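You operate a simulated robot arm through the tools that you are given. There is no shell and no other tool.

You run a simulated robot arm. Do the job below in one go: nothing can be reset, and whatever is moved stays where it is left.

Task
Free the brake, shut the sliding door, drop its bolt and fit the red door peg.
Fine: in that order; the peg stands down in the steel block; the porch switch stays as it is.

Only the result counts: the job must be done as asked and must still hold three seconds after the hand-in. Knocking over, shifting, dropping, spilling or breaking anything else fails it.

Robot
A 7-joint arm with a two-finger parallel gripper, fixed in place. Base frame: the origin is at the foot of the arm, x ahead of it, y to its left, z up. Readings come in mm, rad, newtons and seconds.
With the tool pointing down near the work surface it reaches from about 340 to 760 mm from the base axis. Its first joint turns from -2.007 to 2.007 rad. Payload 3.91 kg.
The tool frame sits at the grasp point between the pads (the TCP): z along the fingers, y along the line on which they close. The tips reach 30 mm beyond it. Largest opening 110 mm; finger width 20, thickness 10; the body of the gripper, 48 by 112 mm, starts 55 mm behind the TCP.
Orientation is that of the tool frame in the base frame, as [roll, pitch, yaw] about the fixed x, y, z axes, in that order (R = Rz(yaw) Ry(pitch) Rx(roll)). With the fingers straight down and closing along the base's y, the tool's x points along the base's -x, its y along +y and its z along -z.

Tools
- The arm moves only by the tool servo_tool. Its arguments are lists of equal length, an entry for each row: "delta_pos": the shift along the base's x, y, z in mm, a list of three; "turn": the turn, a rotation vector about the base's x, y, z in rad, a list of three; "hand": the closure in counts, from 0 (fully open) to 255 (shut). In form: {"delta_pos": [[tx, ty, tz], ...], "turn": [[rx, ry, rz], ...], "hand": [hand, ...]}. A call has 1 to 20 rows; each row is the pose to reach, as a shift and turn from the pose commanded when the call began. Each row takes 0.2 s and may step no farther than 50 mm and 0.15 rad from the row before; otherwise, or with a gripper value out of range, the whole call is refused. A pose out of reach is approached as far as the arm can. The call stops where the force on the tool passes 90 N (or 10 N more than at its start, if that is more) or the arm is blocked; 0.2 s more then pass. Each finger travels about 108 mm/s and halts on what it meets, pressing with about 37 N; the grip force reading is that of the motor and also rises with nothing between the fingers. The clock runs only during rows and for 0.2 s after the last one: add rows that repeat a pose to give the fingers time. It gives the time, the measured TCP pose, the force on the tool (base axes), the opening and the grip force at its end, in the units of the frame above (readings bear some noise), with the torque about the TCP (base axes, N m) and any sound that the robot's microphone picked up.
- Cameras (640 x 400 px; columns grow to the right, rows downward): "scene" is fixed at [35.4, 645.4, 1488.1]; the picture's right is [-0.89, -0.45, 0.00], its down [-0.17, 0.35, -0.92] and it looks along [0.41, -0.82, -0.39] (base axes); focal length 302 px, centre (320, 200). "wrist" rides on the gripper at [72, 17, -103] in the tool frame; the picture's right is [-0.23, 0.97, 0.00], its down [-0.76, -0.18, -0.62] and it looks along [-0.61, -0.14, 0.78] (tool axes); focal length 222 px, centre (320, 200). There is no depth. A picture from a camera that has moved, and an enlarged one, comes with that camera's place and axes in the base frame and with its lens. The place of the scene camera against the robot may be out by one fixed shift of up to 18 mm in any direction.
- snapshot(camera): a new picture of that camera. The clock stands still meanwhile.
- raise_lower(by): slides the trunk up (or, below 0, down) by that many mm; the arm rides with it, the base frame stays. It gives what a move gives, with no picture.
- zoom(camera, box): a new picture of the part [left, top, right, bottom] of that camera's present view, enlarged. The clock stands still meanwhile.
- hand_in(): hands the job in; it is judged then, once.

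Nothing tells you positions but the pictures and the camera data. Unless the task says otherwise, let go and move clear before handing in.

The tools are called after "Call:" by a JSON object that holds its "api" and its "payload". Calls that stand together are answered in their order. servo_tool: Moves the arm, as the interface text tells. Its arguments: {"type":"object","properties":{"delta_pos":{"type":"array"},"turn":{"type":"array"},"hand":{"type":"array"}},"required":["delta_pos","turn","hand"]} The other tools are called the same way: raise_lower (by) slides the trunk up or down; snapshot (camera) takes a picture; zoom (camera, box) takes an enlarged picture of a part of a camera's view; hand_in () hands the job in.

At the start:

```text
clock: 0.0
ee_pos: [319.9, -384.5, 1322.2]
tcp_rot: [-3.141, -0.001, 3.141]
wrist_force: [0.3, 0.6, 0.9]
ft_torque: [-0.02, 0.01, 0.0]
width: 109.9
grasp_force: 0.0
trunk travel left (down, up): [-850.0, 140.0]
```

scene: 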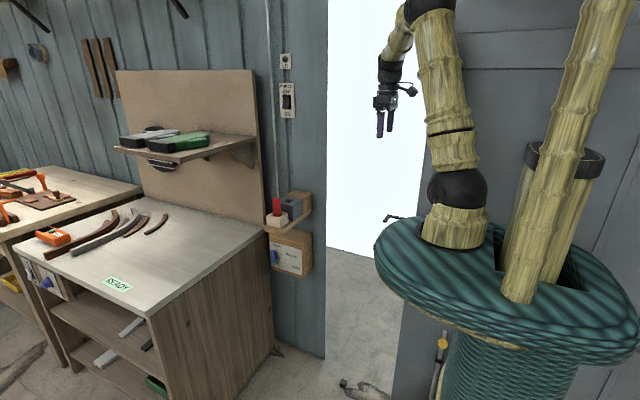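
wrist: 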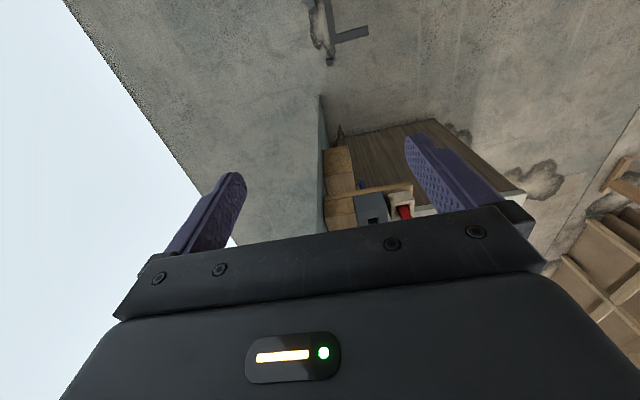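

I see a workshop wall with an open doorway, a small bracket beside it with a red peg and a steel block, and a box with a blue knob below. I'll zoom in for detail before moving.

Call:
{"api": "zoom", "payload": {"camera": "scene", "box": [240, 160, 340, 300]}}

Call:
{"api": "zoom", "payload": {"camera": "scene", "box": [240, 0, 400, 130]}}

Call:
{"api": "zoom", "payload": {"camera": "scene", "box": [320, 190, 480, 400]}}

Call:
{"api": "zoom", "payload": {"camera": "wrist", "box": [280, 0, 480, 240]}}

Call:
{"api": "zoom", "payload": {"camera": "scene", "box": [440, 0, 640, 200]}}

```text
2.86 times, centred on (290, 230) of scene
camera zoom: at [35.4, 645.4, 1488.1], right [-0.89, -0.45, 0.0], down [-0.17, 0.35, -0.92], along [0.41, -0.82, -0.39], focal length 863 px, centre (406, 114)
```

zoom: 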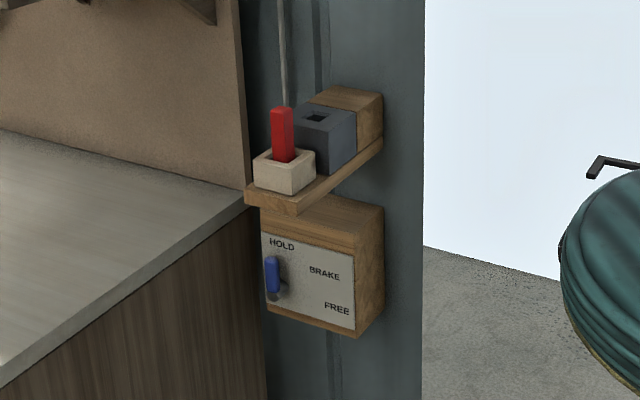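

```text
3.08 times, centred on (320, 65) of scene
camera zoom: at [35.4, 645.4, 1488.1], right [-0.89, -0.45, 0.0], down [-0.17, 0.35, -0.92], along [0.41, -0.82, -0.39], focal length 930 px, centre (320, 615)
```

zoom: 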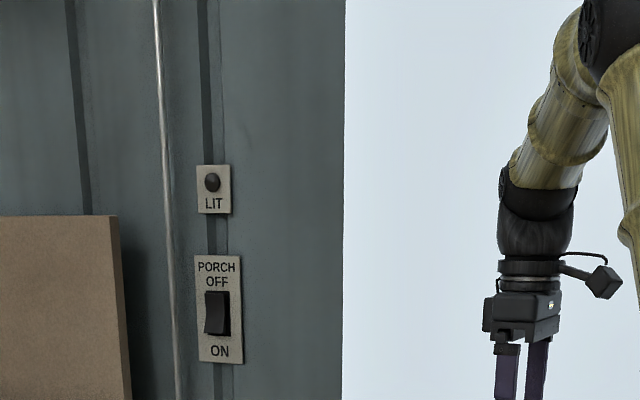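

```text
1.90 times, centred on (400, 295) of scene
camera zoom: at [35.4, 645.4, 1488.1], right [-0.89, -0.45, 0.0], down [-0.17, 0.35, -0.92], along [0.41, -0.82, -0.39], focal length 576 px, centre (168, 19)
```

zoom: 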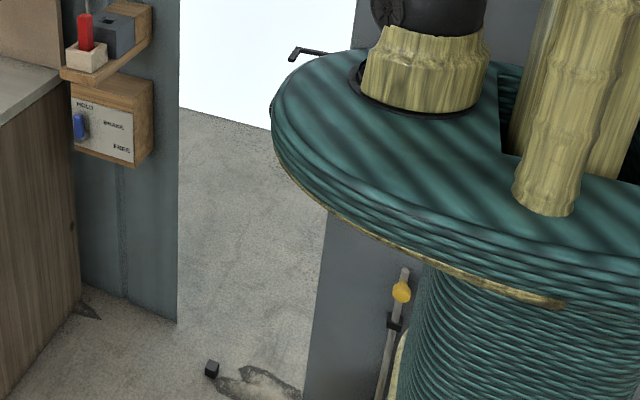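

```text
1.67 times, centred on (380, 120) of wrist
camera zoom: at [246.4, -369.6, 1424.7], right [0.23, 0.97, 0.0], down [0.76, -0.18, 0.62], along [0.61, -0.14, -0.78], focal length 370 px, centre (220, 333)
```

zoom: 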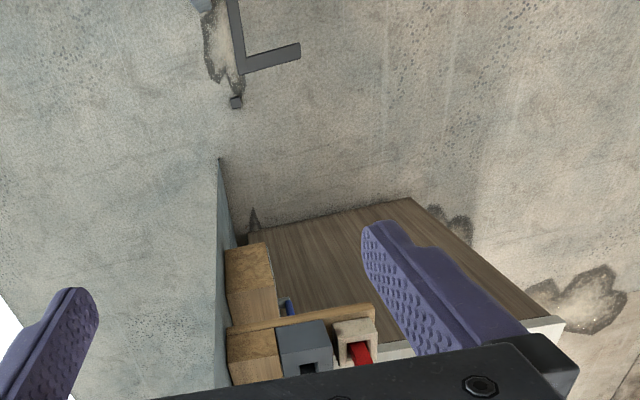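

```text
2.00 times, centred on (540, 100) of scene
camera zoom: at [35.4, 645.4, 1488.1], right [-0.89, -0.45, 0.0], down [-0.17, 0.35, -0.92], along [0.41, -0.82, -0.39], focal length 604 px, centre (-120, 400)
```

zoom: 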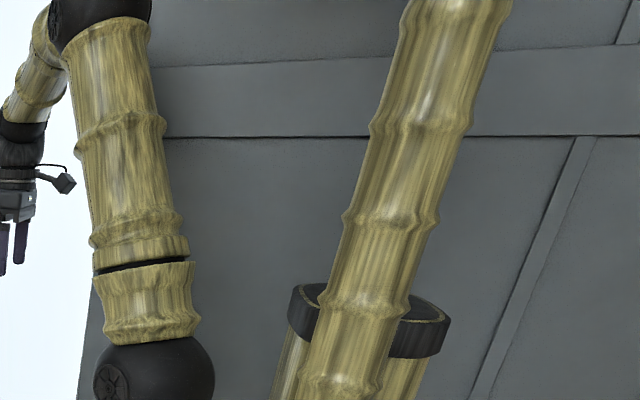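

The bracket holds the steel block (near x≈675, y≈-325, z≈990), with the brake lever below it. The door's L-shaped arm is near x≈270, z≈990. I'll back away from the wall and turn the wrist camera toward it for a better look.

Call:
{"api": "servo_tool", "payload": {"delta_pos": [[0, 20, 0], [0, 40, 0], [0, 60, 0], [0, 80, 0], [0, 100, 0], [0, 120, 0], [0, 140, 0], [0, 160, 0], [0, 180, 0], [0, 200, 0], [0, 200, 0]], "turn": [[0, 0, -0.14], [0, 0, -0.28], [0, 0, -0.42], [0, 0, -0.56], [0, 0, -0.7], [0, 0, -0.84], [0, 0, -0.98], [0, 0, -1.12], [0, 0, -1.26], [0, 0, -1.4], [0, 0, -1.5]], "hand": [0, 0, 0, 0, 0, 0, 0, 0, 0, 0, 0]}}

Call:
{"api": "snapshot", "payload": {"camera": "wrist"}}

Call:
{"api": "snapshot", "payload": {"camera": "scene"}}

```text
clock: 2.4
ee_pos: [319.6, -186.1, 1322.2]
tcp_rot: [3.14, -0.001, 1.642]
wrist_force: [-0.2, 0.6, 0.3]
ft_torque: [-0.01, 0.03, 0.0]
width: 110.0
grasp_force: 0.0
trunk travel left (down, up): [-850.0, 140.0]
```

```text
taken
camera wrist: at [330.3, -113.4, 1424.6], right [0.99, -0.16, 0.0], down [-0.12, -0.77, 0.62], along [-0.1, -0.62, -0.78], focal length 222 px, centre (320, 200)
```

wrist: 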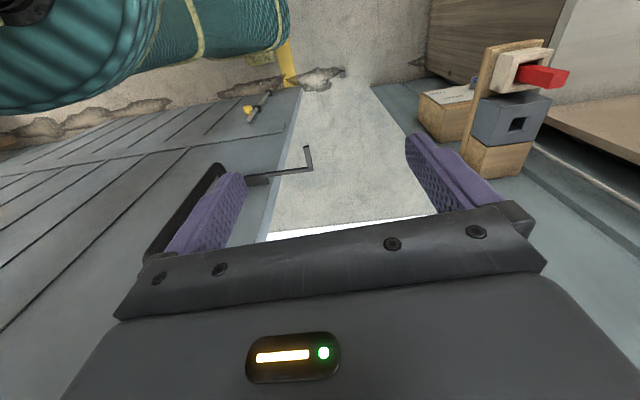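

```text
taken
```

scene: 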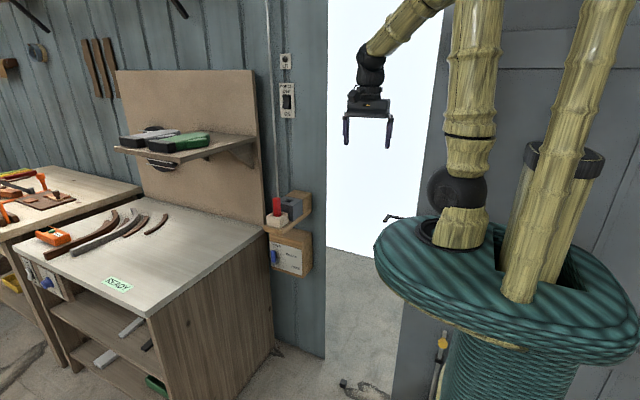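

I can now see the door's black bar handle, the hook arm on its leading edge, the bolt with its yellow knob, and the bracket. I'll zoom in on each.

Call:
{"api": "zoom", "payload": {"camera": "wrist", "box": [130, 60, 340, 270]}}

Call:
{"api": "zoom", "payload": {"camera": "wrist", "box": [400, 20, 600, 200]}}

Call:
{"api": "zoom", "payload": {"camera": "wrist", "box": [230, 40, 350, 180]}}

```text
1.90 times, centred on (235, 165) of wrist
camera zoom: at [330.3, -113.4, 1424.6], right [0.99, -0.16, 0.0], down [-0.12, -0.77, 0.62], along [-0.1, -0.62, -0.78], focal length 423 px, centre (482, 267)
```

zoom: 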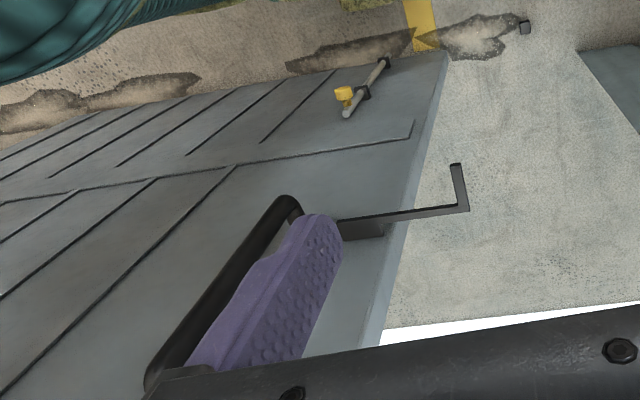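

```text
2.22 times, centred on (500, 110) of wrist
camera zoom: at [330.3, -113.4, 1424.6], right [0.99, -0.16, 0.0], down [-0.12, -0.77, 0.62], along [-0.1, -0.62, -0.78], focal length 494 px, centre (-80, 400)
```

zoom: 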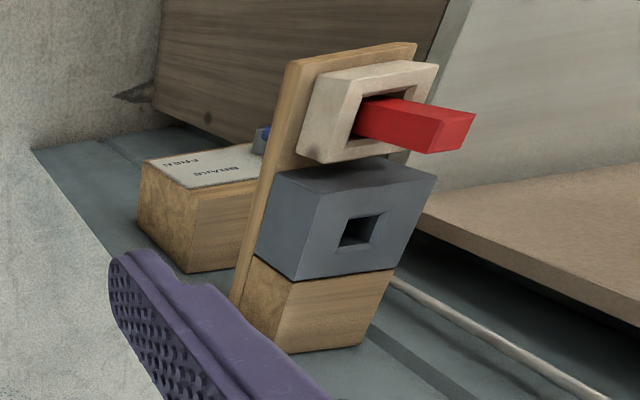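

```text
2.86 times, centred on (290, 110) of wrist
camera zoom: at [330.3, -113.4, 1424.6], right [0.99, -0.16, 0.0], down [-0.12, -0.77, 0.62], along [-0.1, -0.62, -0.78], focal length 635 px, centre (406, 457)
```

zoom: 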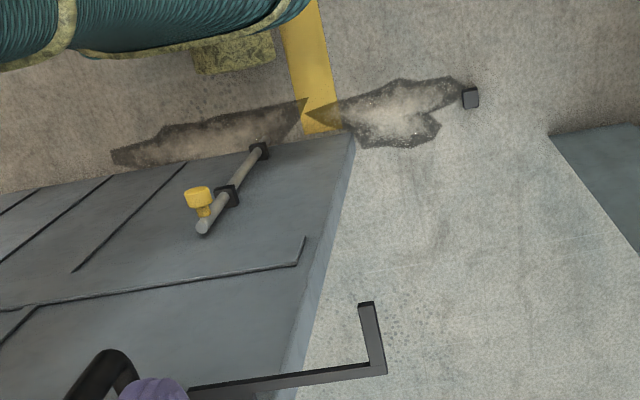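

The steel block, red peg holder and brake box sit together on the bracket beyond the jamb. The hook arm should sweep over the block when the door shuts. I'll lower the trunk and turn the camera to inspect the brake lever closely.

Call:
{"api": "raise_lower", "payload": {"by": -380}}

Call:
{"api": "servo_tool", "payload": {"delta_pos": [[20, 0, 0], [40, 0, 0], [60, 0, 0], [80, 0, 0], [100, 0, 0], [100, 0, 0], [100, 0, 0]], "turn": [[0, 0, 0.14], [0, 0, 0.28], [0, 0, 0.42], [0, 0, 0.56], [0, 0, 0.7], [0, 0, 0.84], [0, 0, 0.9]], "hand": [0, 0, 0, 0, 0, 0, 0]}}

Call:
{"api": "snapshot", "payload": {"camera": "wrist"}}

Call:
{"api": "snapshot", "payload": {"camera": "scene"}}

```text
clock: 6.1
ee_pos: [319.4, -185.3, 941.7]
tcp_rot: [-3.141, 0.003, 1.643]
wrist_force: [0.0, -0.5, 0.1]
ft_torque: [0.01, 0.05, 0.0]
width: 109.9
grasp_force: 0.1
trunk travel left (down, up): [-470.0, 520.0]
```

```text
clock: 7.7
ee_pos: [419.8, -184.5, 941.3]
tcp_rot: [-3.141, 0.0, 2.543]
wrist_force: [0.4, 0.0, 0.3]
ft_torque: [0.01, 0.0, -0.04]
width: 110.0
grasp_force: 0.0
trunk travel left (down, up): [-470.0, 520.0]
```

```text
taken
camera wrist: at [367.8, -132.0, 1044.8], right [0.74, 0.68, 0.0], down [0.53, -0.58, 0.62], along [0.42, -0.46, -0.78], focal length 222 px, centre (320, 200)
```

wrist: 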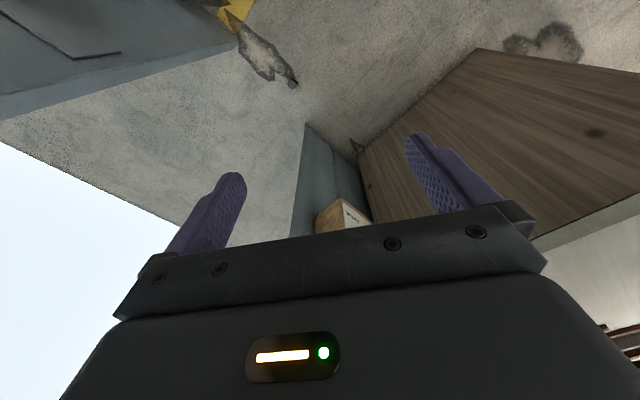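

```text
taken
```

scene: 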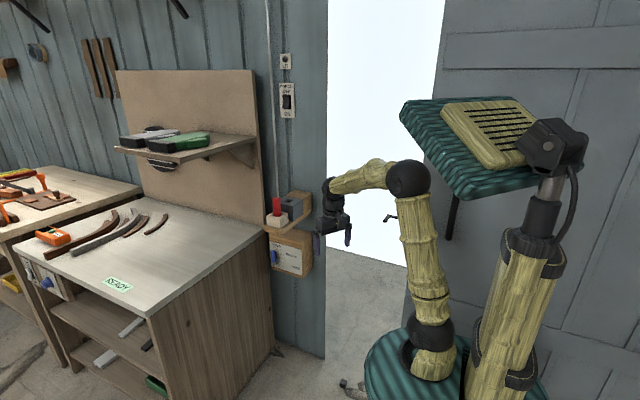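

The gripper body hides the lower half of the picture, so I'll tilt the tool forward to bring the brake panel into view.

Call:
{"api": "servo_tool", "payload": {"delta_pos": [[0, 0, -30], [0, 0, -60], [0, 0, -90], [0, 0, -120], [0, 0, -150], [0, 0, -150]], "turn": [[-0.104, -0.094, 0], [-0.207, -0.188, 0], [-0.311, -0.281, 0], [-0.414, -0.375, 0], [-0.518, -0.469, 0], [-0.555, -0.503, 0]], "hand": [0, 0, 0, 0, 0, 0]}}

Call:
{"api": "snapshot", "payload": {"camera": "wrist"}}

```text
clock: 9.1
ee_pos: [421.1, -185.6, 791.1]
tcp_rot: [-2.927, 0.727, 2.625]
wrist_force: [0.2, 0.1, 0.3]
ft_torque: [0.0, 0.0, -0.01]
width: 110.1
grasp_force: 0.1
trunk travel left (down, up): [-470.0, 520.0]
```

```text
taken
camera wrist: at [334.6, -94.4, 816.1], right [0.74, 0.68, 0.0], down [0.1, -0.1, 0.99], along [0.67, -0.73, -0.15], focal length 222 px, centre (320, 200)
```

wrist: 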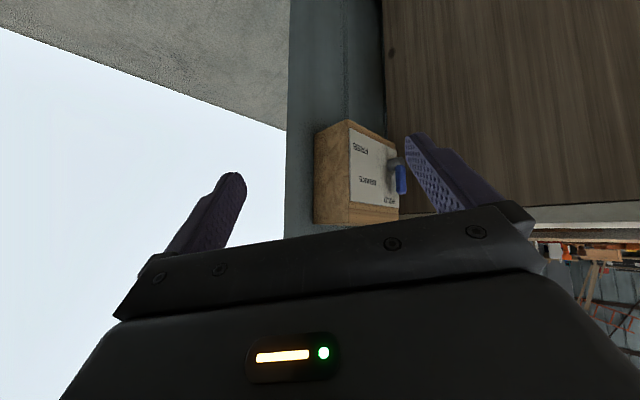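

The brake panel is in view, upside down, with the lever at about (772, -320, 700). I'll zoom in on it.

Call:
{"api": "zoom", "payload": {"camera": "wrist", "box": [300, 110, 460, 240]}}

Call:
{"api": "zoom", "payload": {"camera": "scene", "box": [260, 180, 330, 290]}}

```text
3.08 times, centred on (380, 175) of wrist
camera zoom: at [334.6, -94.4, 816.1], right [0.74, 0.68, 0.0], down [0.1, -0.1, 0.99], along [0.67, -0.73, -0.15], focal length 684 px, centre (135, 277)
```

zoom: 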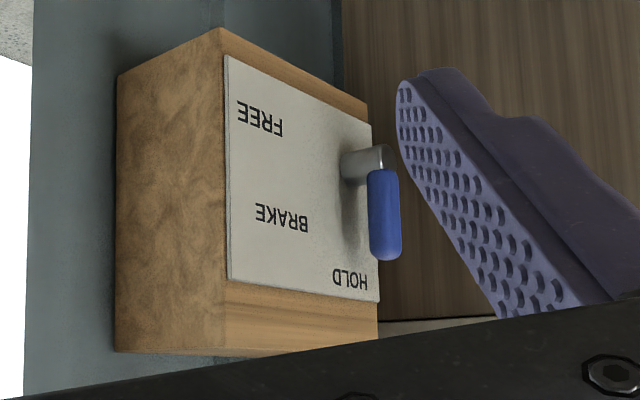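

```text
3.64 times, centred on (295, 235) of scene
camera zoom: at [35.4, 645.4, 1488.1], right [-0.89, -0.45, 0.0], down [-0.17, 0.35, -0.92], along [0.41, -0.82, -0.39], focal length 1099 px, centre (411, 73)
```

zoom: 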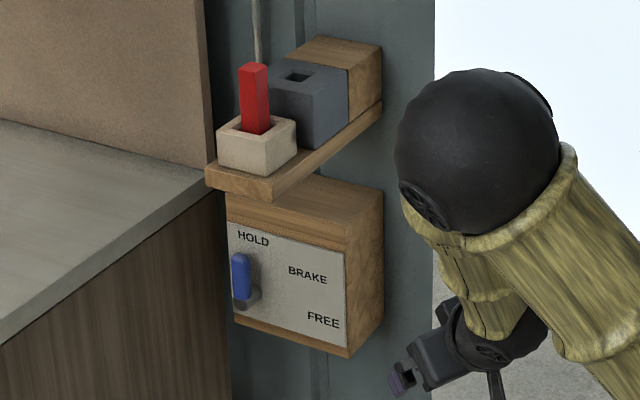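

The lever stands up at HOLD, at about (753, -308), z 680–735. It swings down toward -x to FREE. I'll close the fingers, level the tool out and bring it to the far (+x) side of the lever.

Call:
{"api": "servo_tool", "payload": {"delta_pos": [[40, 0, -12], [80, 0, -24], [120, 0, -36], [160, 0, -48], [200, 0, -60], [220, 0, -69]], "turn": [[-0.074, -0.067, 0], [-0.148, -0.134, 0], [-0.222, -0.201, 0], [-0.296, -0.268, 0], [-0.37, -0.335, 0], [-0.407, -0.368, 0]], "hand": [255, 255, 255, 255, 255, 255]}}

Call:
{"api": "servo_tool", "payload": {"delta_pos": [[0, 0, 0], [0, 0, 0], [0, 0, 0]], "turn": [[0, 0, -0.13], [0, 0, -0.26], [0, 0, -0.3]], "hand": [255, 255, 255]}}

Call:
{"api": "snapshot", "payload": {"camera": "wrist"}}

Call:
{"api": "snapshot", "payload": {"camera": "scene"}}

```text
clock: 10.5
ee_pos: [639.9, -185.2, 722.5]
tcp_rot: [-2.443, 1.213, 3.039]
wrist_force: [-0.1, -0.4, 0.3]
ft_torque: [-0.01, -0.02, -0.01]
width: 0.0
grasp_force: 36.9
trunk travel left (down, up): [-470.0, 520.0]
```

```text
clock: 11.3
ee_pos: [639.0, -184.6, 723.1]
tcp_rot: [-2.445, 1.214, 2.737]
wrist_force: [-0.2, -0.2, -1.4]
ft_torque: [0.01, 0.01, 0.03]
width: 0.0
grasp_force: 37.4
trunk travel left (down, up): [-470.0, 520.0]
```

```text
taken
camera wrist: at [587.8, -77.4, 678.6], right [0.91, 0.43, -0.01], down [-0.16, 0.36, 0.92], along [0.39, -0.83, 0.39], focal length 222 px, centre (320, 200)
```

wrist: 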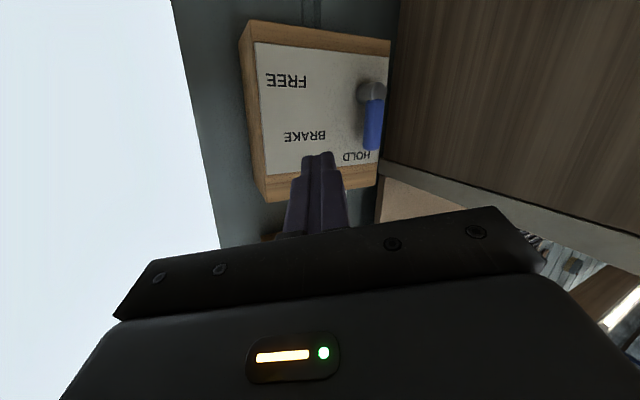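

```text
taken
```

scene: 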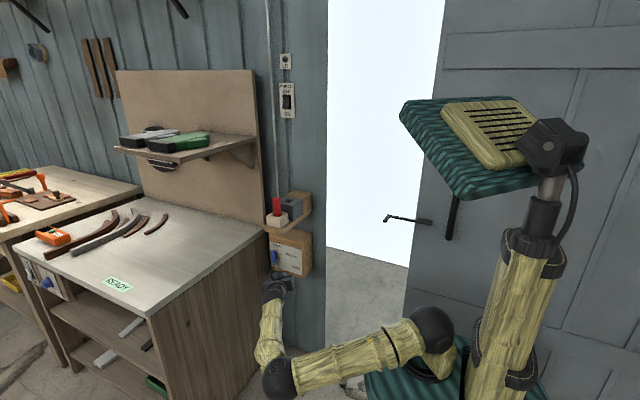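

The lever and panel are plainly in view. I'll zoom to refine the lever's position before moving alongside it.

Call:
{"api": "zoom", "payload": {"camera": "wrist", "box": [280, 50, 420, 200]}}

```text
2.67 times, centred on (350, 125) of wrist
camera zoom: at [587.8, -77.4, 678.6], right [0.91, 0.43, -0.01], down [-0.16, 0.36, 0.92], along [0.39, -0.83, 0.39], focal length 592 px, centre (240, 400)
```

zoom: 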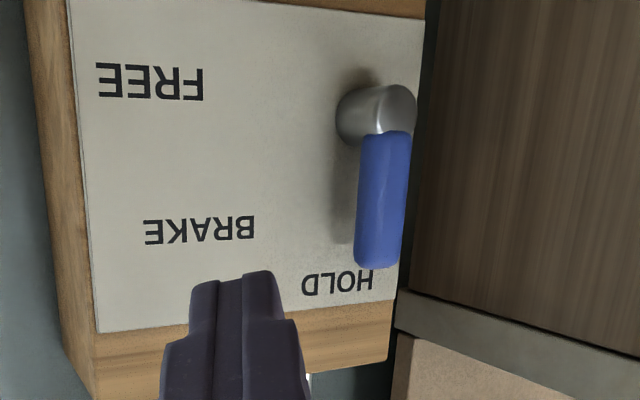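

Refined lever position is about (772, -318), top at z≈733, diameter about 22 mm. I'll move to a point in front of it and to its right.

Call:
{"api": "servo_tool", "payload": {"delta_pos": [[35, -10, 0], [70, -20, 0], [105, -30, 0], [132, -40, 0], [132, -40, 0]], "turn": [[0, 0, 0], [0, 0, 0], [0, 0, 0], [0, 0, 0], [0, 0, 0]], "hand": [255, 255, 255, 255, 255]}}

Call:
{"api": "snapshot", "payload": {"camera": "wrist"}}

Call:
{"api": "zoom", "payload": {"camera": "scene", "box": [200, 180, 400, 400]}}

```text
clock: 12.5
ee_pos: [770.9, -226.7, 722.9]
tcp_rot: [-2.442, 1.213, 2.738]
wrist_force: [-0.2, -0.5, -0.7]
ft_torque: [-0.01, 0.01, -0.01]
width: 0.0
grasp_force: 37.1
trunk travel left (down, up): [-470.0, 520.0]
```

```text
taken
camera wrist: at [719.0, -119.4, 678.1], right [0.91, 0.42, -0.01], down [-0.16, 0.36, 0.92], along [0.39, -0.83, 0.39], focal length 222 px, centre (320, 200)
```

wrist: 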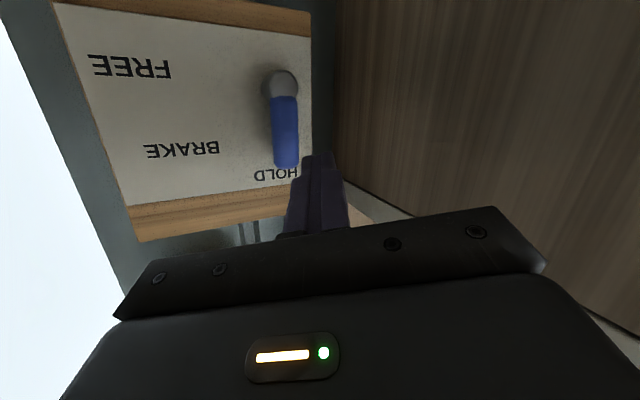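

```text
1.82 times, centred on (300, 290) of scene
camera zoom: at [35.4, 645.4, 1488.1], right [-0.89, -0.45, 0.0], down [-0.17, 0.35, -0.92], along [0.41, -0.82, -0.39], focal length 549 px, centre (356, 36)
```

zoom: 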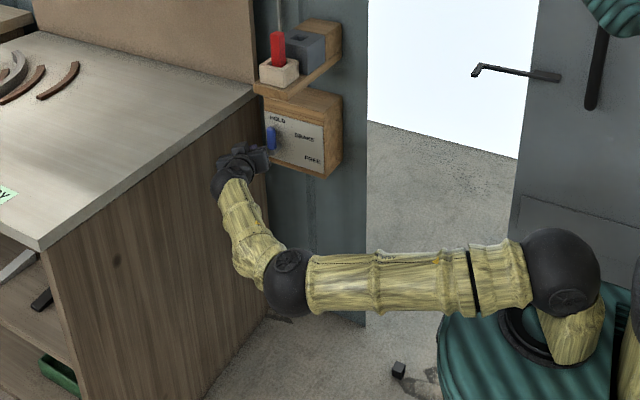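

The path alongside the lever is clear, so I'll slide in on its +x side.

Call:
{"api": "servo_tool", "payload": {"delta_pos": [[15, -24, 0], [27, -48, 0], [38, -71, 0], [38, -71, 0]], "turn": [[0, 0, 0], [0, 0, 0], [0, 0, 0], [0, 0, 0]], "hand": [255, 255, 255, 255]}}

Call:
{"api": "snapshot", "payload": {"camera": "wrist"}}

Call:
{"api": "zoom", "payload": {"camera": "scene", "box": [240, 200, 340, 290]}}

```text
clock: 13.5
ee_pos: [808.5, -297.0, 723.6]
tcp_rot: [-2.442, 1.212, 2.736]
wrist_force: [0.2, 0.0, 0.1]
ft_torque: [-0.03, -0.01, -0.01]
width: 0.2
grasp_force: 36.8
trunk travel left (down, up): [-470.0, 520.0]
```

```text
taken
camera wrist: at [757.2, -189.8, 678.4], right [0.91, 0.42, -0.01], down [-0.16, 0.36, 0.92], along [0.39, -0.83, 0.39], focal length 222 px, centre (320, 200)
```

wrist: 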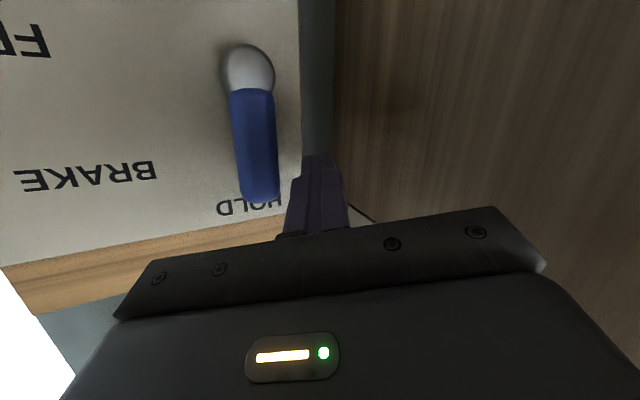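

```text
4.44 times, centred on (290, 245) of scene
camera zoom: at [35.4, 645.4, 1488.1], right [-0.89, -0.45, 0.0], down [-0.17, 0.35, -0.92], along [0.41, -0.82, -0.39], focal length 1343 px, centre (453, 0)
```

zoom: 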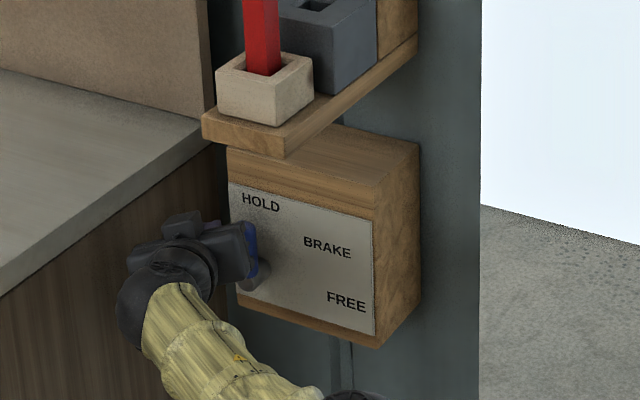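

The closed fingers are beside the lever. I'll sweep them along the arc toward FREE (-x, then down).

Call:
{"api": "servo_tool", "payload": {"delta_pos": [[-14, 0, 0], [-23, 0, 1], [-31, 0, 1], [-44, 0, 2], [-57, 0, -1], [-69, 0, -7], [-79, 0, -15], [-86, 0, -26], [-86, 0, -26]], "turn": [[0, 0, 0], [0, 0, 0], [0, 0, 0], [0, 0, 0], [0, 0, 0], [0, 0, 0], [0, 0, 0], [0, 0, 0], [0, 0, 0]], "hand": [255, 255, 255, 255, 255, 255, 255, 255, 255]}}

Call:
{"api": "snapshot", "payload": {"camera": "wrist"}}

```text
clock: 15.5
ee_pos: [723.6, -296.4, 698.1]
tcp_rot: [-2.444, 1.211, 2.735]
wrist_force: [-0.2, 0.4, -0.7]
ft_torque: [0.0, -0.02, -0.05]
width: 0.0
grasp_force: 37.4
trunk travel left (down, up): [-470.0, 520.0]
```

```text
taken
camera wrist: at [671.4, -190.0, 652.6], right [0.91, 0.42, -0.01], down [-0.16, 0.36, 0.92], along [0.39, -0.83, 0.39], focal length 222 px, centre (320, 200)
```

wrist: 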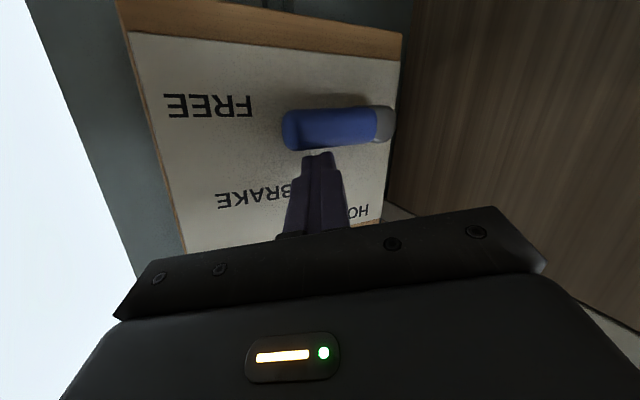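

The lever now points toward FREE. I'll press slightly further down to confirm it has reached its stop.

Call:
{"api": "servo_tool", "payload": {"delta_pos": [[0, 0, -4], [0, 0, -8], [0, 0, -12]], "turn": [[0, 0, 0], [0, 0, 0], [0, 0, 0]], "hand": [255, 255, 255]}}

Call:
{"api": "zoom", "payload": {"camera": "wrist", "box": [120, 0, 420, 240]}}

Call:
{"api": "zoom", "payload": {"camera": "scene", "box": [240, 200, 340, 290]}}

```text
clock: 16.3
ee_pos: [722.8, -296.5, 693.2]
tcp_rot: [-2.435, 1.224, 2.747]
wrist_force: [1.0, -2.6, 36.8]
ft_torque: [-0.85, -0.64, -0.05]
width: 0.0
grasp_force: 37.1
trunk travel left (down, up): [-470.0, 520.0]
```

```text
1.67 times, centred on (270, 120) of wrist
camera zoom: at [671.1, -190.2, 648.3], right [0.91, 0.42, 0.0], down [-0.17, 0.36, 0.92], along [0.39, -0.83, 0.4], focal length 370 px, centre (403, 333)
```

zoom: 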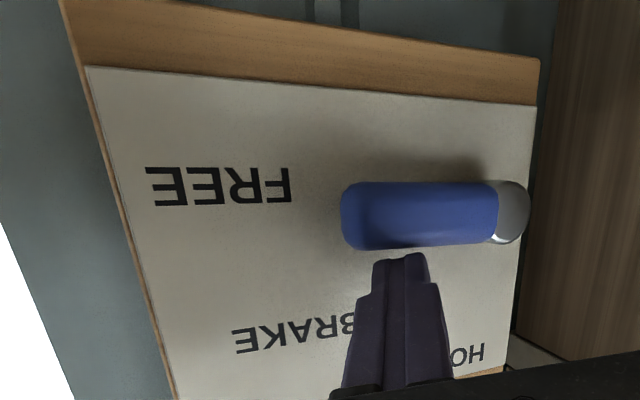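

```text
4.44 times, centred on (290, 245) of scene
camera zoom: at [35.4, 645.4, 1488.1], right [-0.89, -0.45, 0.0], down [-0.17, 0.35, -0.92], along [0.41, -0.82, -0.39], focal length 1343 px, centre (453, 0)
```

zoom: 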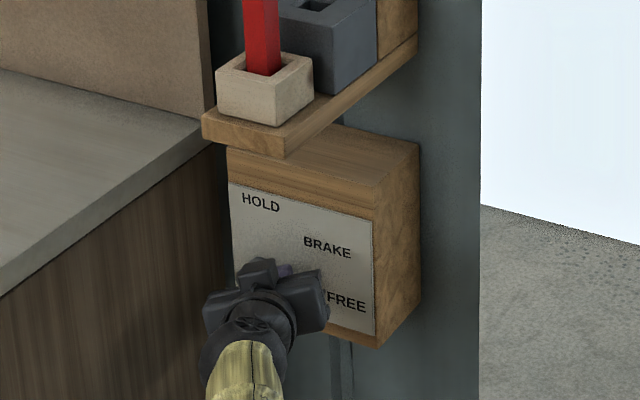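

The brake hit its stop at FREE with a firm reaction. I'll back off upward and away, then go and inspect the door handle.

Call:
{"api": "servo_tool", "payload": {"delta_pos": [[0, 0, 20], [0, 0, 40], [-12, 25, 40], [-24, 55, 40], [-40, 95, 40], [-60, 130, 40], [-90, 160, 40], [-130, 170, 40]], "turn": [[0, 0, 0], [0, 0, 0], [0, 0, 0], [0, 0, 0], [0, 0, 0], [0, 0, 0], [0, 0, 0], [0, 0, 0]], "hand": [255, 255, 255, 255, 255, 255, 255, 255]}}

Call:
{"api": "snapshot", "payload": {"camera": "wrist"}}

Call:
{"api": "zoom", "payload": {"camera": "scene", "box": [240, 180, 480, 320]}}

```text
clock: 18.1
ee_pos: [592.3, -126.7, 725.1]
tcp_rot: [-2.442, 1.212, 2.737]
wrist_force: [-0.5, 1.6, -0.6]
ft_torque: [0.0, 0.0, -0.01]
width: 0.2
grasp_force: 37.1
trunk travel left (down, up): [-470.0, 520.0]
```

```text
taken
camera wrist: at [540.9, -20.1, 680.0], right [0.91, 0.42, -0.01], down [-0.16, 0.36, 0.92], along [0.39, -0.83, 0.39], focal length 222 px, centre (320, 200)
```

wrist: 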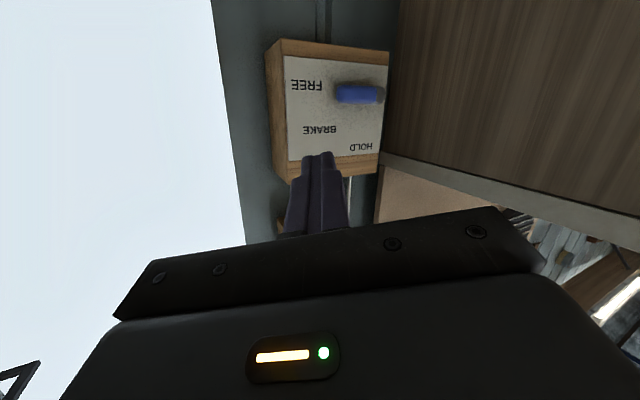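

```text
2.67 times, centred on (360, 250) of scene
camera zoom: at [35.4, 645.4, 1488.1], right [-0.89, -0.45, 0.0], down [-0.17, 0.35, -0.92], along [0.41, -0.82, -0.39], focal length 806 px, centre (213, 67)
```

zoom: 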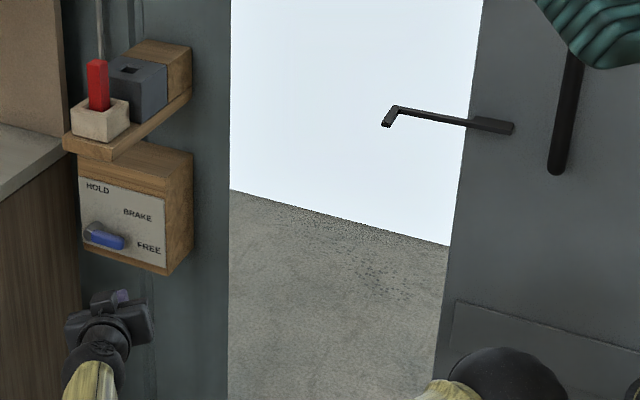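

The brake is at FREE. Next I'll raise the trunk and turn the camera to inspect the door handle and hook.

Call:
{"api": "raise_lower", "payload": {"by": 380}}

Call:
{"api": "servo_tool", "payload": {"delta_pos": [[-40, 10, 0], [-80, 20, 0], [-120, 30, 0], [-160, 40, 0], [-190, 40, 0]], "turn": [[0.126, 0.059, 0], [0.252, 0.118, 0], [0.378, 0.177, 0], [0.495, 0.231, 0], [0.495, 0.231, 0]], "hand": [255, 255, 255, 255, 255]}}

Call:
{"api": "servo_tool", "payload": {"delta_pos": [[-10, 0, 0], [-20, 0, 0], [-30, 0, 0], [-30, 0, 0], [-30, 0, 0], [-30, 0, 0], [-30, 0, 0], [-30, 0, 0], [-30, 0, 0]], "turn": [[0, 0, -0.14], [0, 0, -0.28], [0, 0, -0.42], [0, 0, -0.56], [0, 0, -0.7], [0, 0, -0.84], [0, 0, -0.98], [0, 0, -1.12], [0, 0, -1.2]], "hand": [255, 255, 255, 255, 255, 255, 255, 255, 255]}}

Call:
{"api": "snapshot", "payload": {"camera": "wrist"}}

Call:
{"api": "snapshot", "payload": {"camera": "scene"}}

```text
clock: 21.7
ee_pos: [592.5, -125.6, 1105.2]
tcp_rot: [-2.443, 1.212, 2.736]
wrist_force: [-0.3, -0.4, 0.0]
ft_torque: [0.0, -0.01, -0.04]
width: 0.2
grasp_force: 36.6
trunk travel left (down, up): [-850.0, 140.0]
```

```text
clock: 22.9
ee_pos: [403.1, -85.7, 1105.1]
tcp_rot: [-2.924, 0.726, 2.327]
wrist_force: [-0.4, 0.1, -0.4]
ft_torque: [0.0, -0.03, 0.0]
width: 0.0
grasp_force: 37.2
trunk travel left (down, up): [-850.0, 140.0]
```

```text
clock: 24.9
ee_pos: [373.0, -87.0, 1104.5]
tcp_rot: [-2.925, 0.729, 1.124]
wrist_force: [0.0, -0.2, -0.2]
ft_torque: [0.0, 0.0, -0.01]
width: 0.0
grasp_force: 37.0
trunk travel left (down, up): [-850.0, 140.0]
```

```text
taken
camera wrist: at [458.6, 1.9, 1128.5], right [0.72, -0.69, -0.01], down [-0.1, -0.11, 0.99], along [-0.68, -0.72, -0.14], focal length 222 px, centre (320, 200)
```

wrist: 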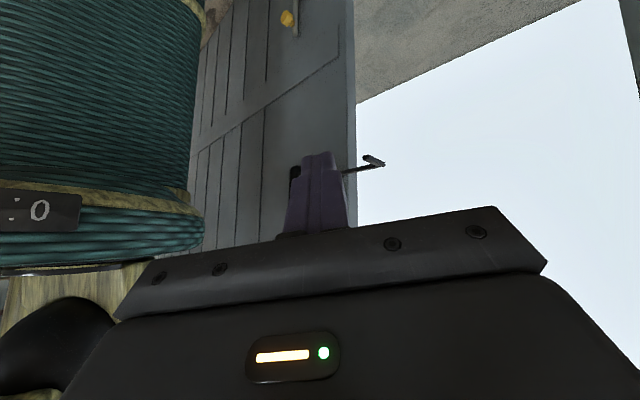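

```text
taken
```

scene: 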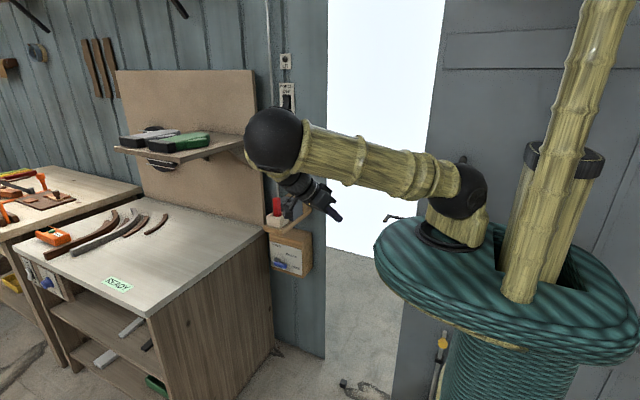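

The handle is hidden behind the closed fingers. I'll open the gripper and move closer for a clear view.

Call:
{"api": "servo_tool", "payload": {"delta_pos": [[-20, -25, 15], [-40, -50, 30], [-60, -75, 45], [-70, -90, 60], [-70, -90, 60]], "turn": [[0, 0, 0], [0, 0, 0], [0, 0, 0], [0, 0, 0], [0, 0, 0]], "hand": [0, 0, 0, 0, 0]}}

Call:
{"api": "snapshot", "payload": {"camera": "wrist"}}

```text
clock: 26.1
ee_pos: [303.2, -177.5, 1165.0]
tcp_rot: [-2.927, 0.726, 1.127]
wrist_force: [0.1, 0.2, -0.6]
ft_torque: [-0.02, 0.03, 0.0]
width: 110.1
grasp_force: 0.0
trunk travel left (down, up): [-850.0, 140.0]
```

```text
taken
camera wrist: at [388.0, -88.5, 1188.8], right [0.73, -0.69, -0.01], down [-0.1, -0.11, 0.99], along [-0.68, -0.72, -0.14], focal length 222 px, centre (320, 200)
```

wrist: 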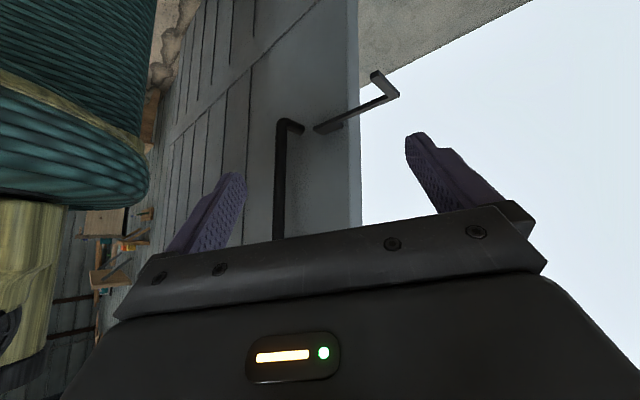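

Call:
{"api": "zoom", "payload": {"camera": "wrist", "box": [240, 50, 420, 240]}}

```text
2.11 times, centred on (330, 145) of wrist
camera zoom: at [388.0, -88.5, 1188.8], right [0.73, -0.69, -0.01], down [-0.1, -0.11, 0.99], along [-0.68, -0.72, -0.14], focal length 468 px, centre (299, 316)
```

zoom: 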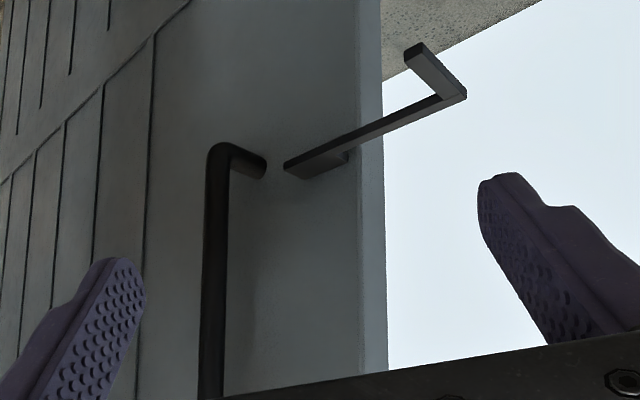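

The handle bar is vertical at about (60, -327), z from 985 to 1242, roughly 23 mm thick. The hook leg is at x≈273, z≈1003, and should travel to the steel block at x≈683. I'll lower the trunk to gain arm room, then come over the handle from above with the fingers straddling it along x.

Call:
{"api": "raise_lower", "payload": {"by": -300}}

Call:
{"api": "servo_tool", "payload": {"delta_pos": [[0, 0, 45], [0, 0, 90], [0, 0, 135], [0, 0, 180], [0, 0, 225], [0, 0, 270], [0, 0, 315], [0, 0, 360], [0, 0, 405], [0, 0, 450], [0, 0, 460]], "turn": [[0.073, -0.069, 0], [0.145, -0.137, 0], [0.218, -0.206, 0], [0.29, -0.275, 0], [0.363, -0.343, 0], [0.435, -0.412, 0], [0.508, -0.481, 0], [0.544, -0.515, 0], [0.544, -0.515, 0], [0.544, -0.515, 0], [0.544, -0.515, 0]], "hand": [0, 0, 0, 0, 0, 0, 0, 0, 0, 0, 0]}}

Call:
{"api": "servo_tool", "payload": {"delta_pos": [[-20, -10, 0], [-40, -20, 0], [-60, -30, 0], [-80, -40, 0], [-80, -40, 0]], "turn": [[0, 0, 0.13], [0, 0, 0.26], [0, 0, 0.39], [0, 0, 0.529], [0, 0, 0.529]], "hand": [0, 0, 0, 0, 0]}}

Call:
{"api": "snapshot", "payload": {"camera": "wrist"}}

Call:
{"api": "snapshot", "payload": {"camera": "scene"}}

```text
clock: 29.1
ee_pos: [302.1, -177.2, 865.1]
tcp_rot: [-2.926, 0.726, 1.125]
wrist_force: [-0.2, -0.3, 0.4]
ft_torque: [-0.06, 0.02, 0.0]
width: 110.2
grasp_force: 0.0
trunk travel left (down, up): [-550.0, 440.0]
```

```text
clock: 31.5
ee_pos: [298.1, -167.5, 1318.3]
tcp_rot: [3.128, 0.005, 1.045]
wrist_force: [2.1, 1.6, -0.3]
ft_torque: [-0.11, 0.09, -0.03]
width: 109.8
grasp_force: 0.1
out of reach, approached as far as the arm can: row 10, 11
trunk travel left (down, up): [-550.0, 440.0]
```

```text
clock: 32.7
ee_pos: [232.4, -198.3, 1315.7]
tcp_rot: [-3.137, 0.002, 1.577]
wrist_force: [-0.4, 0.1, -0.2]
ft_torque: [-0.02, 0.07, 0.01]
width: 110.0
grasp_force: 0.1
out of reach, approached as far as the arm can: row 1, 2, 3, 4, 5
trunk travel left (down, up): [-550.0, 440.0]
```

```text
taken
camera wrist: at [248.5, -127.2, 1417.6], right [0.97, -0.22, 0.0], down [-0.17, -0.76, 0.63], along [-0.14, -0.61, -0.78], focal length 222 px, centre (320, 200)
```

wrist: 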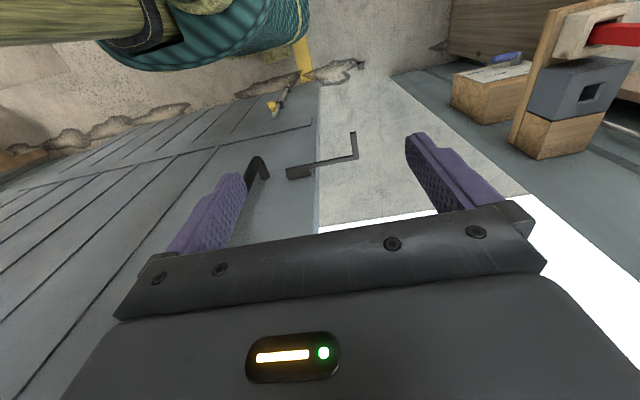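

```text
taken
```

scene: 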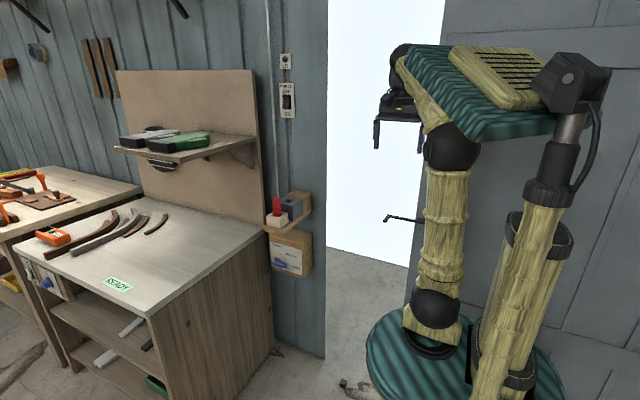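

That height was at the arm's limit. I'll raise the trunk a bit while keeping the hand at about the same height.

Call:
{"api": "raise_lower", "payload": {"by": 150}}

Call:
{"api": "servo_tool", "payload": {"delta_pos": [[0, -10, -40], [0, -20, -80], [0, -30, -120], [-20, -40, -150], [-40, -50, -150]], "turn": [[0, 0, 0], [0, 0, 0], [0, 0, 0], [0, 0, 0], [0, 0, 0]], "hand": [0, 0, 0, 0, 0]}}

Call:
{"api": "snapshot", "payload": {"camera": "scene"}}

Call:
{"api": "snapshot", "payload": {"camera": "wrist"}}

```text
clock: 34.5
ee_pos: [232.1, -200.2, 1464.1]
tcp_rot: [-3.136, 0.003, 1.574]
wrist_force: [0.1, 0.9, 0.0]
ft_torque: [0.02, -0.01, -0.04]
width: 109.9
grasp_force: 0.0
trunk travel left (down, up): [-700.0, 290.0]
```

```text
clock: 35.7
ee_pos: [191.6, -249.1, 1313.9]
tcp_rot: [-3.136, 0.002, 1.574]
wrist_force: [-0.3, -0.2, 0.2]
ft_torque: [0.01, 0.02, -0.04]
width: 110.2
grasp_force: 0.1
trunk travel left (down, up): [-700.0, 290.0]
```

```text
taken
```

scene: 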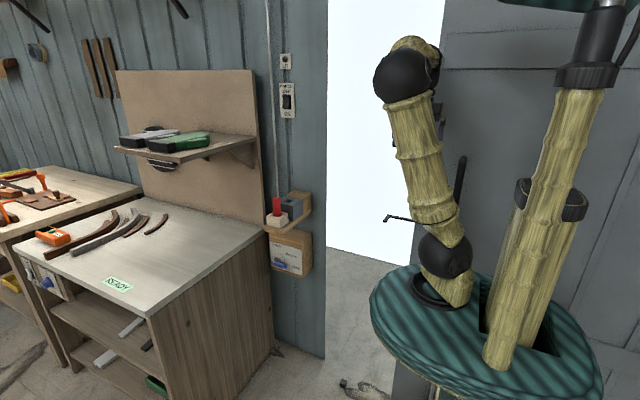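

```text
taken
camera wrist: at [207.1, -177.9, 1417.6], right [0.97, -0.22, 0.0], down [-0.17, -0.76, 0.63], along [-0.14, -0.61, -0.78], focal length 222 px, centre (320, 200)
```

wrist: 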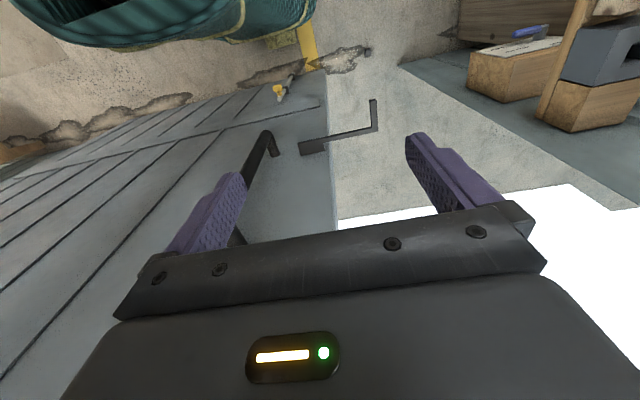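

The new view confirms the handle's lower corner at about (62, -327). I'll move over the handle at the present height.

Call:
{"api": "servo_tool", "payload": {"delta_pos": [[-33, -20, 4], [-66, -40, 8], [-99, -60, 8], [-130, -78, 8], [-130, -78, 8]], "turn": [[0, 0, 0], [0, 0, 0], [0, 0, 0], [0, 0, 0], [0, 0, 0]], "hand": [0, 0, 0, 0, 0]}}

Call:
{"api": "snapshot", "payload": {"camera": "wrist"}}

Call:
{"api": "snapshot", "payload": {"camera": "scene"}}

```text
clock: 36.9
ee_pos: [62.5, -326.4, 1323.3]
tcp_rot: [-3.136, 0.004, 1.574]
wrist_force: [1.4, 0.4, -0.2]
ft_torque: [0.03, -0.01, -0.02]
width: 110.1
grasp_force: 0.0
trunk travel left (down, up): [-700.0, 290.0]
```

```text
taken
camera wrist: at [78.7, -254.4, 1425.4], right [0.97, -0.22, 0.0], down [-0.17, -0.76, 0.63], along [-0.14, -0.61, -0.78], focal length 222 px, centre (320, 200)
```

wrist: 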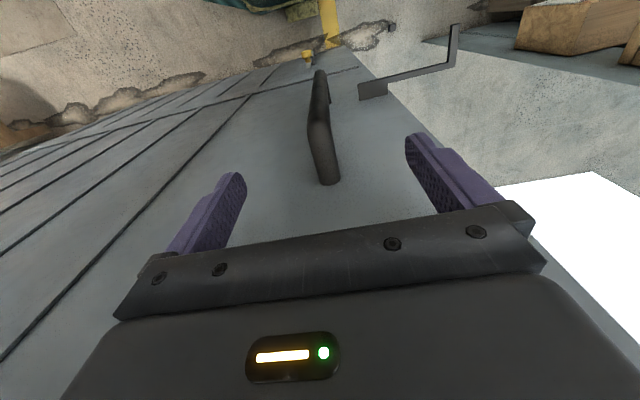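

```text
taken
```

scene: 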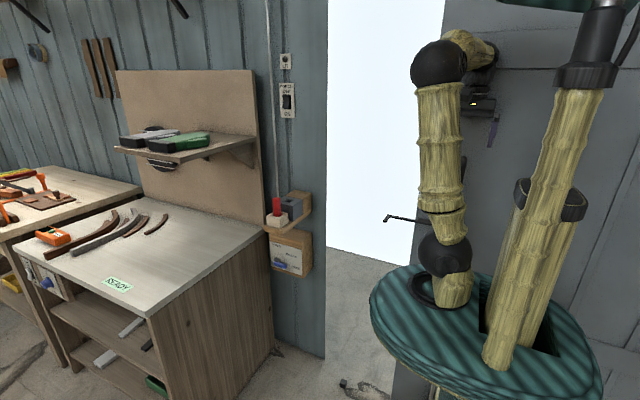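

The hand is centred over the handle, whose top is at z≈1210. I'll descend around it and close.

Call:
{"api": "servo_tool", "payload": {"delta_pos": [[0, 0, -40], [0, 0, -80], [0, 0, -110], [0, 0, -133], [0, 0, -133]], "turn": [[0, 0, 0], [0, 0, 0], [0, 0, 0], [0, 0, 0], [0, 0, 0]], "hand": [0, 0, 0, 0, 0]}}

Call:
{"api": "snapshot", "payload": {"camera": "wrist"}}

```text
clock: 38.1
ee_pos: [61.0, -328.3, 1196.3]
tcp_rot: [-3.137, 0.015, 1.575]
wrist_force: [3.8, -3.4, 62.7]
ft_torque: [-1.22, 0.19, 0.07]
width: 110.2
grasp_force: 0.0
trunk travel left (down, up): [-700.0, 290.0]
```

```text
taken
camera wrist: at [78.1, -255.0, 1296.1], right [0.97, -0.22, 0.0], down [-0.17, -0.75, 0.64], along [-0.14, -0.62, -0.77], focal length 222 px, centre (320, 200)
```

wrist: 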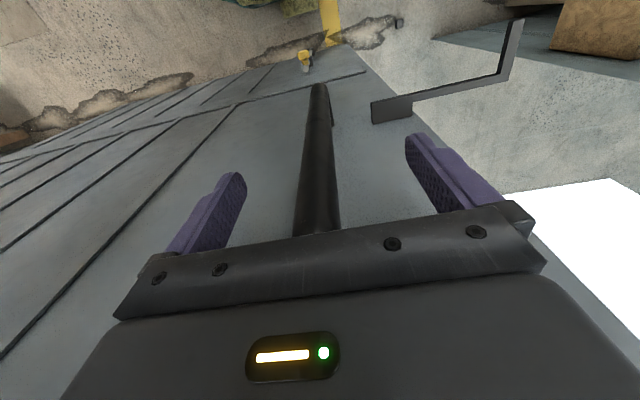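

The palm touched the top of the handle. I'll lift slightly and then close the fingers.

Call:
{"api": "servo_tool", "payload": {"delta_pos": [[0, 0, 18], [0, 0, 18]], "turn": [[0, 0, 0], [0, 0, 0]], "hand": [0, 0]}}

Call:
{"api": "servo_tool", "payload": {"delta_pos": [[0, 0, 0], [0, 0, 0], [0, 0, 0]], "turn": [[0, 0, 0], [0, 0, 0], [0, 0, 0]], "hand": [255, 255, 255]}}

```text
clock: 38.7
ee_pos: [63.4, -328.2, 1207.6]
tcp_rot: [-3.137, -0.001, 1.575]
wrist_force: [-0.1, 0.6, -0.6]
ft_torque: [0.02, -0.02, 0.02]
width: 110.1
grasp_force: 0.2
trunk travel left (down, up): [-700.0, 290.0]
```

```text
clock: 39.5
ee_pos: [60.9, -326.9, 1207.0]
tcp_rot: [-3.141, 0.002, 1.572]
wrist_force: [-4.8, 0.3, -3.6]
ft_torque: [-0.32, -1.84, -0.27]
width: 21.9
grasp_force: 44.4
trunk travel left (down, up): [-700.0, 290.0]
```

The handle is gripped at about 22 mm width. I'll start sliding the door toward +x, gently at first.

Call:
{"api": "servo_tool", "payload": {"delta_pos": [[5, 0, 0], [12, 0, 0], [20, 0, 0], [30, 0, 0], [40, 0, 0]], "turn": [[0, 0, 0], [0, 0, 0], [0, 0, 0], [0, 0, 0], [0, 0, 0]], "hand": [255, 255, 255, 255, 255]}}

```text
clock: 40.7
ee_pos: [104.1, -326.4, 1208.5]
tcp_rot: [-3.138, 0.003, 1.574]
wrist_force: [3.5, 1.8, -12.1]
ft_torque: [-1.28, -2.26, -0.6]
width: 22.2
grasp_force: 44.6
trunk travel left (down, up): [-700.0, 290.0]
```

The door moves freely. I'll continue steadily, then check before the end of travel.

Call:
{"api": "servo_tool", "payload": {"delta_pos": [[18, 0, 0], [36, 0, 0], [54, 0, 0], [72, 0, 0], [90, 0, 0], [108, 0, 0], [126, 0, 0], [144, 0, 0], [162, 0, 0], [180, 0, 0], [198, 0, 0], [216, 0, 0], [234, 0, 0], [252, 0, 0], [270, 0, 0], [280, 0, 0], [280, 0, 0]], "turn": [[0, 0, 0], [0, 0, 0], [0, 0, 0], [0, 0, 0], [0, 0, 0], [0, 0, 0], [0, 0, 0], [0, 0, 0], [0, 0, 0], [0, 0, 0], [0, 0, 0], [0, 0, 0], [0, 0, 0], [0, 0, 0], [0, 0, 0], [0, 0, 0], [0, 0, 0]], "hand": [255, 255, 255, 255, 255, 255, 255, 255, 255, 255, 255, 255, 255, 255, 255, 255, 255]}}

Call:
{"api": "snapshot", "payload": {"camera": "wrist"}}

Call:
{"api": "snapshot", "payload": {"camera": "scene"}}

```text
clock: 44.3
ee_pos: [384.4, -327.5, 1208.5]
tcp_rot: [-3.14, 0.004, 1.578]
wrist_force: [6.1, 0.1, -5.6]
ft_torque: [1.3, -2.01, 0.09]
width: 21.9
grasp_force: 44.9
trunk travel left (down, up): [-700.0, 290.0]
```

```text
taken
camera wrist: at [400.5, -255.5, 1310.7], right [0.97, -0.22, 0.0], down [-0.17, -0.76, 0.63], along [-0.14, -0.61, -0.78], focal length 222 px, centre (320, 200)
```

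wrist: 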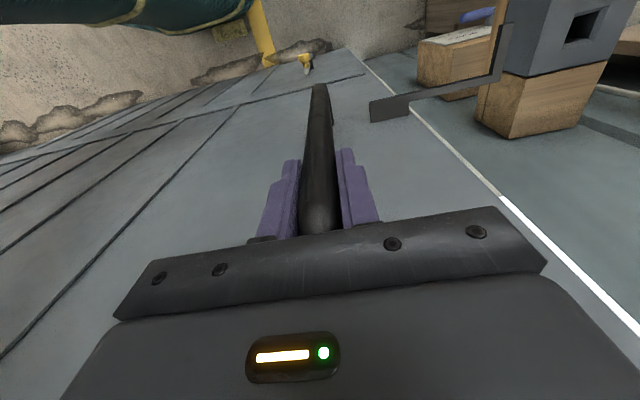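

```text
taken
```

scene: 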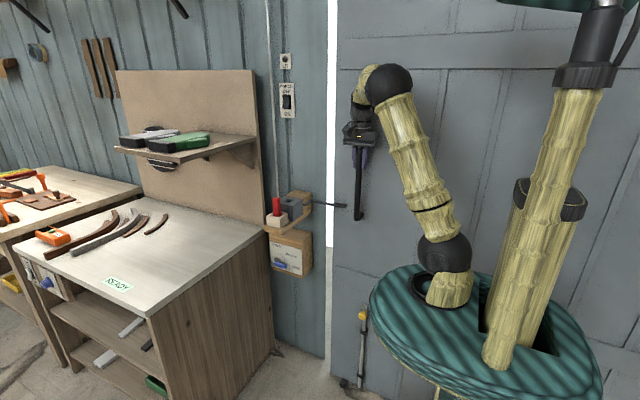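

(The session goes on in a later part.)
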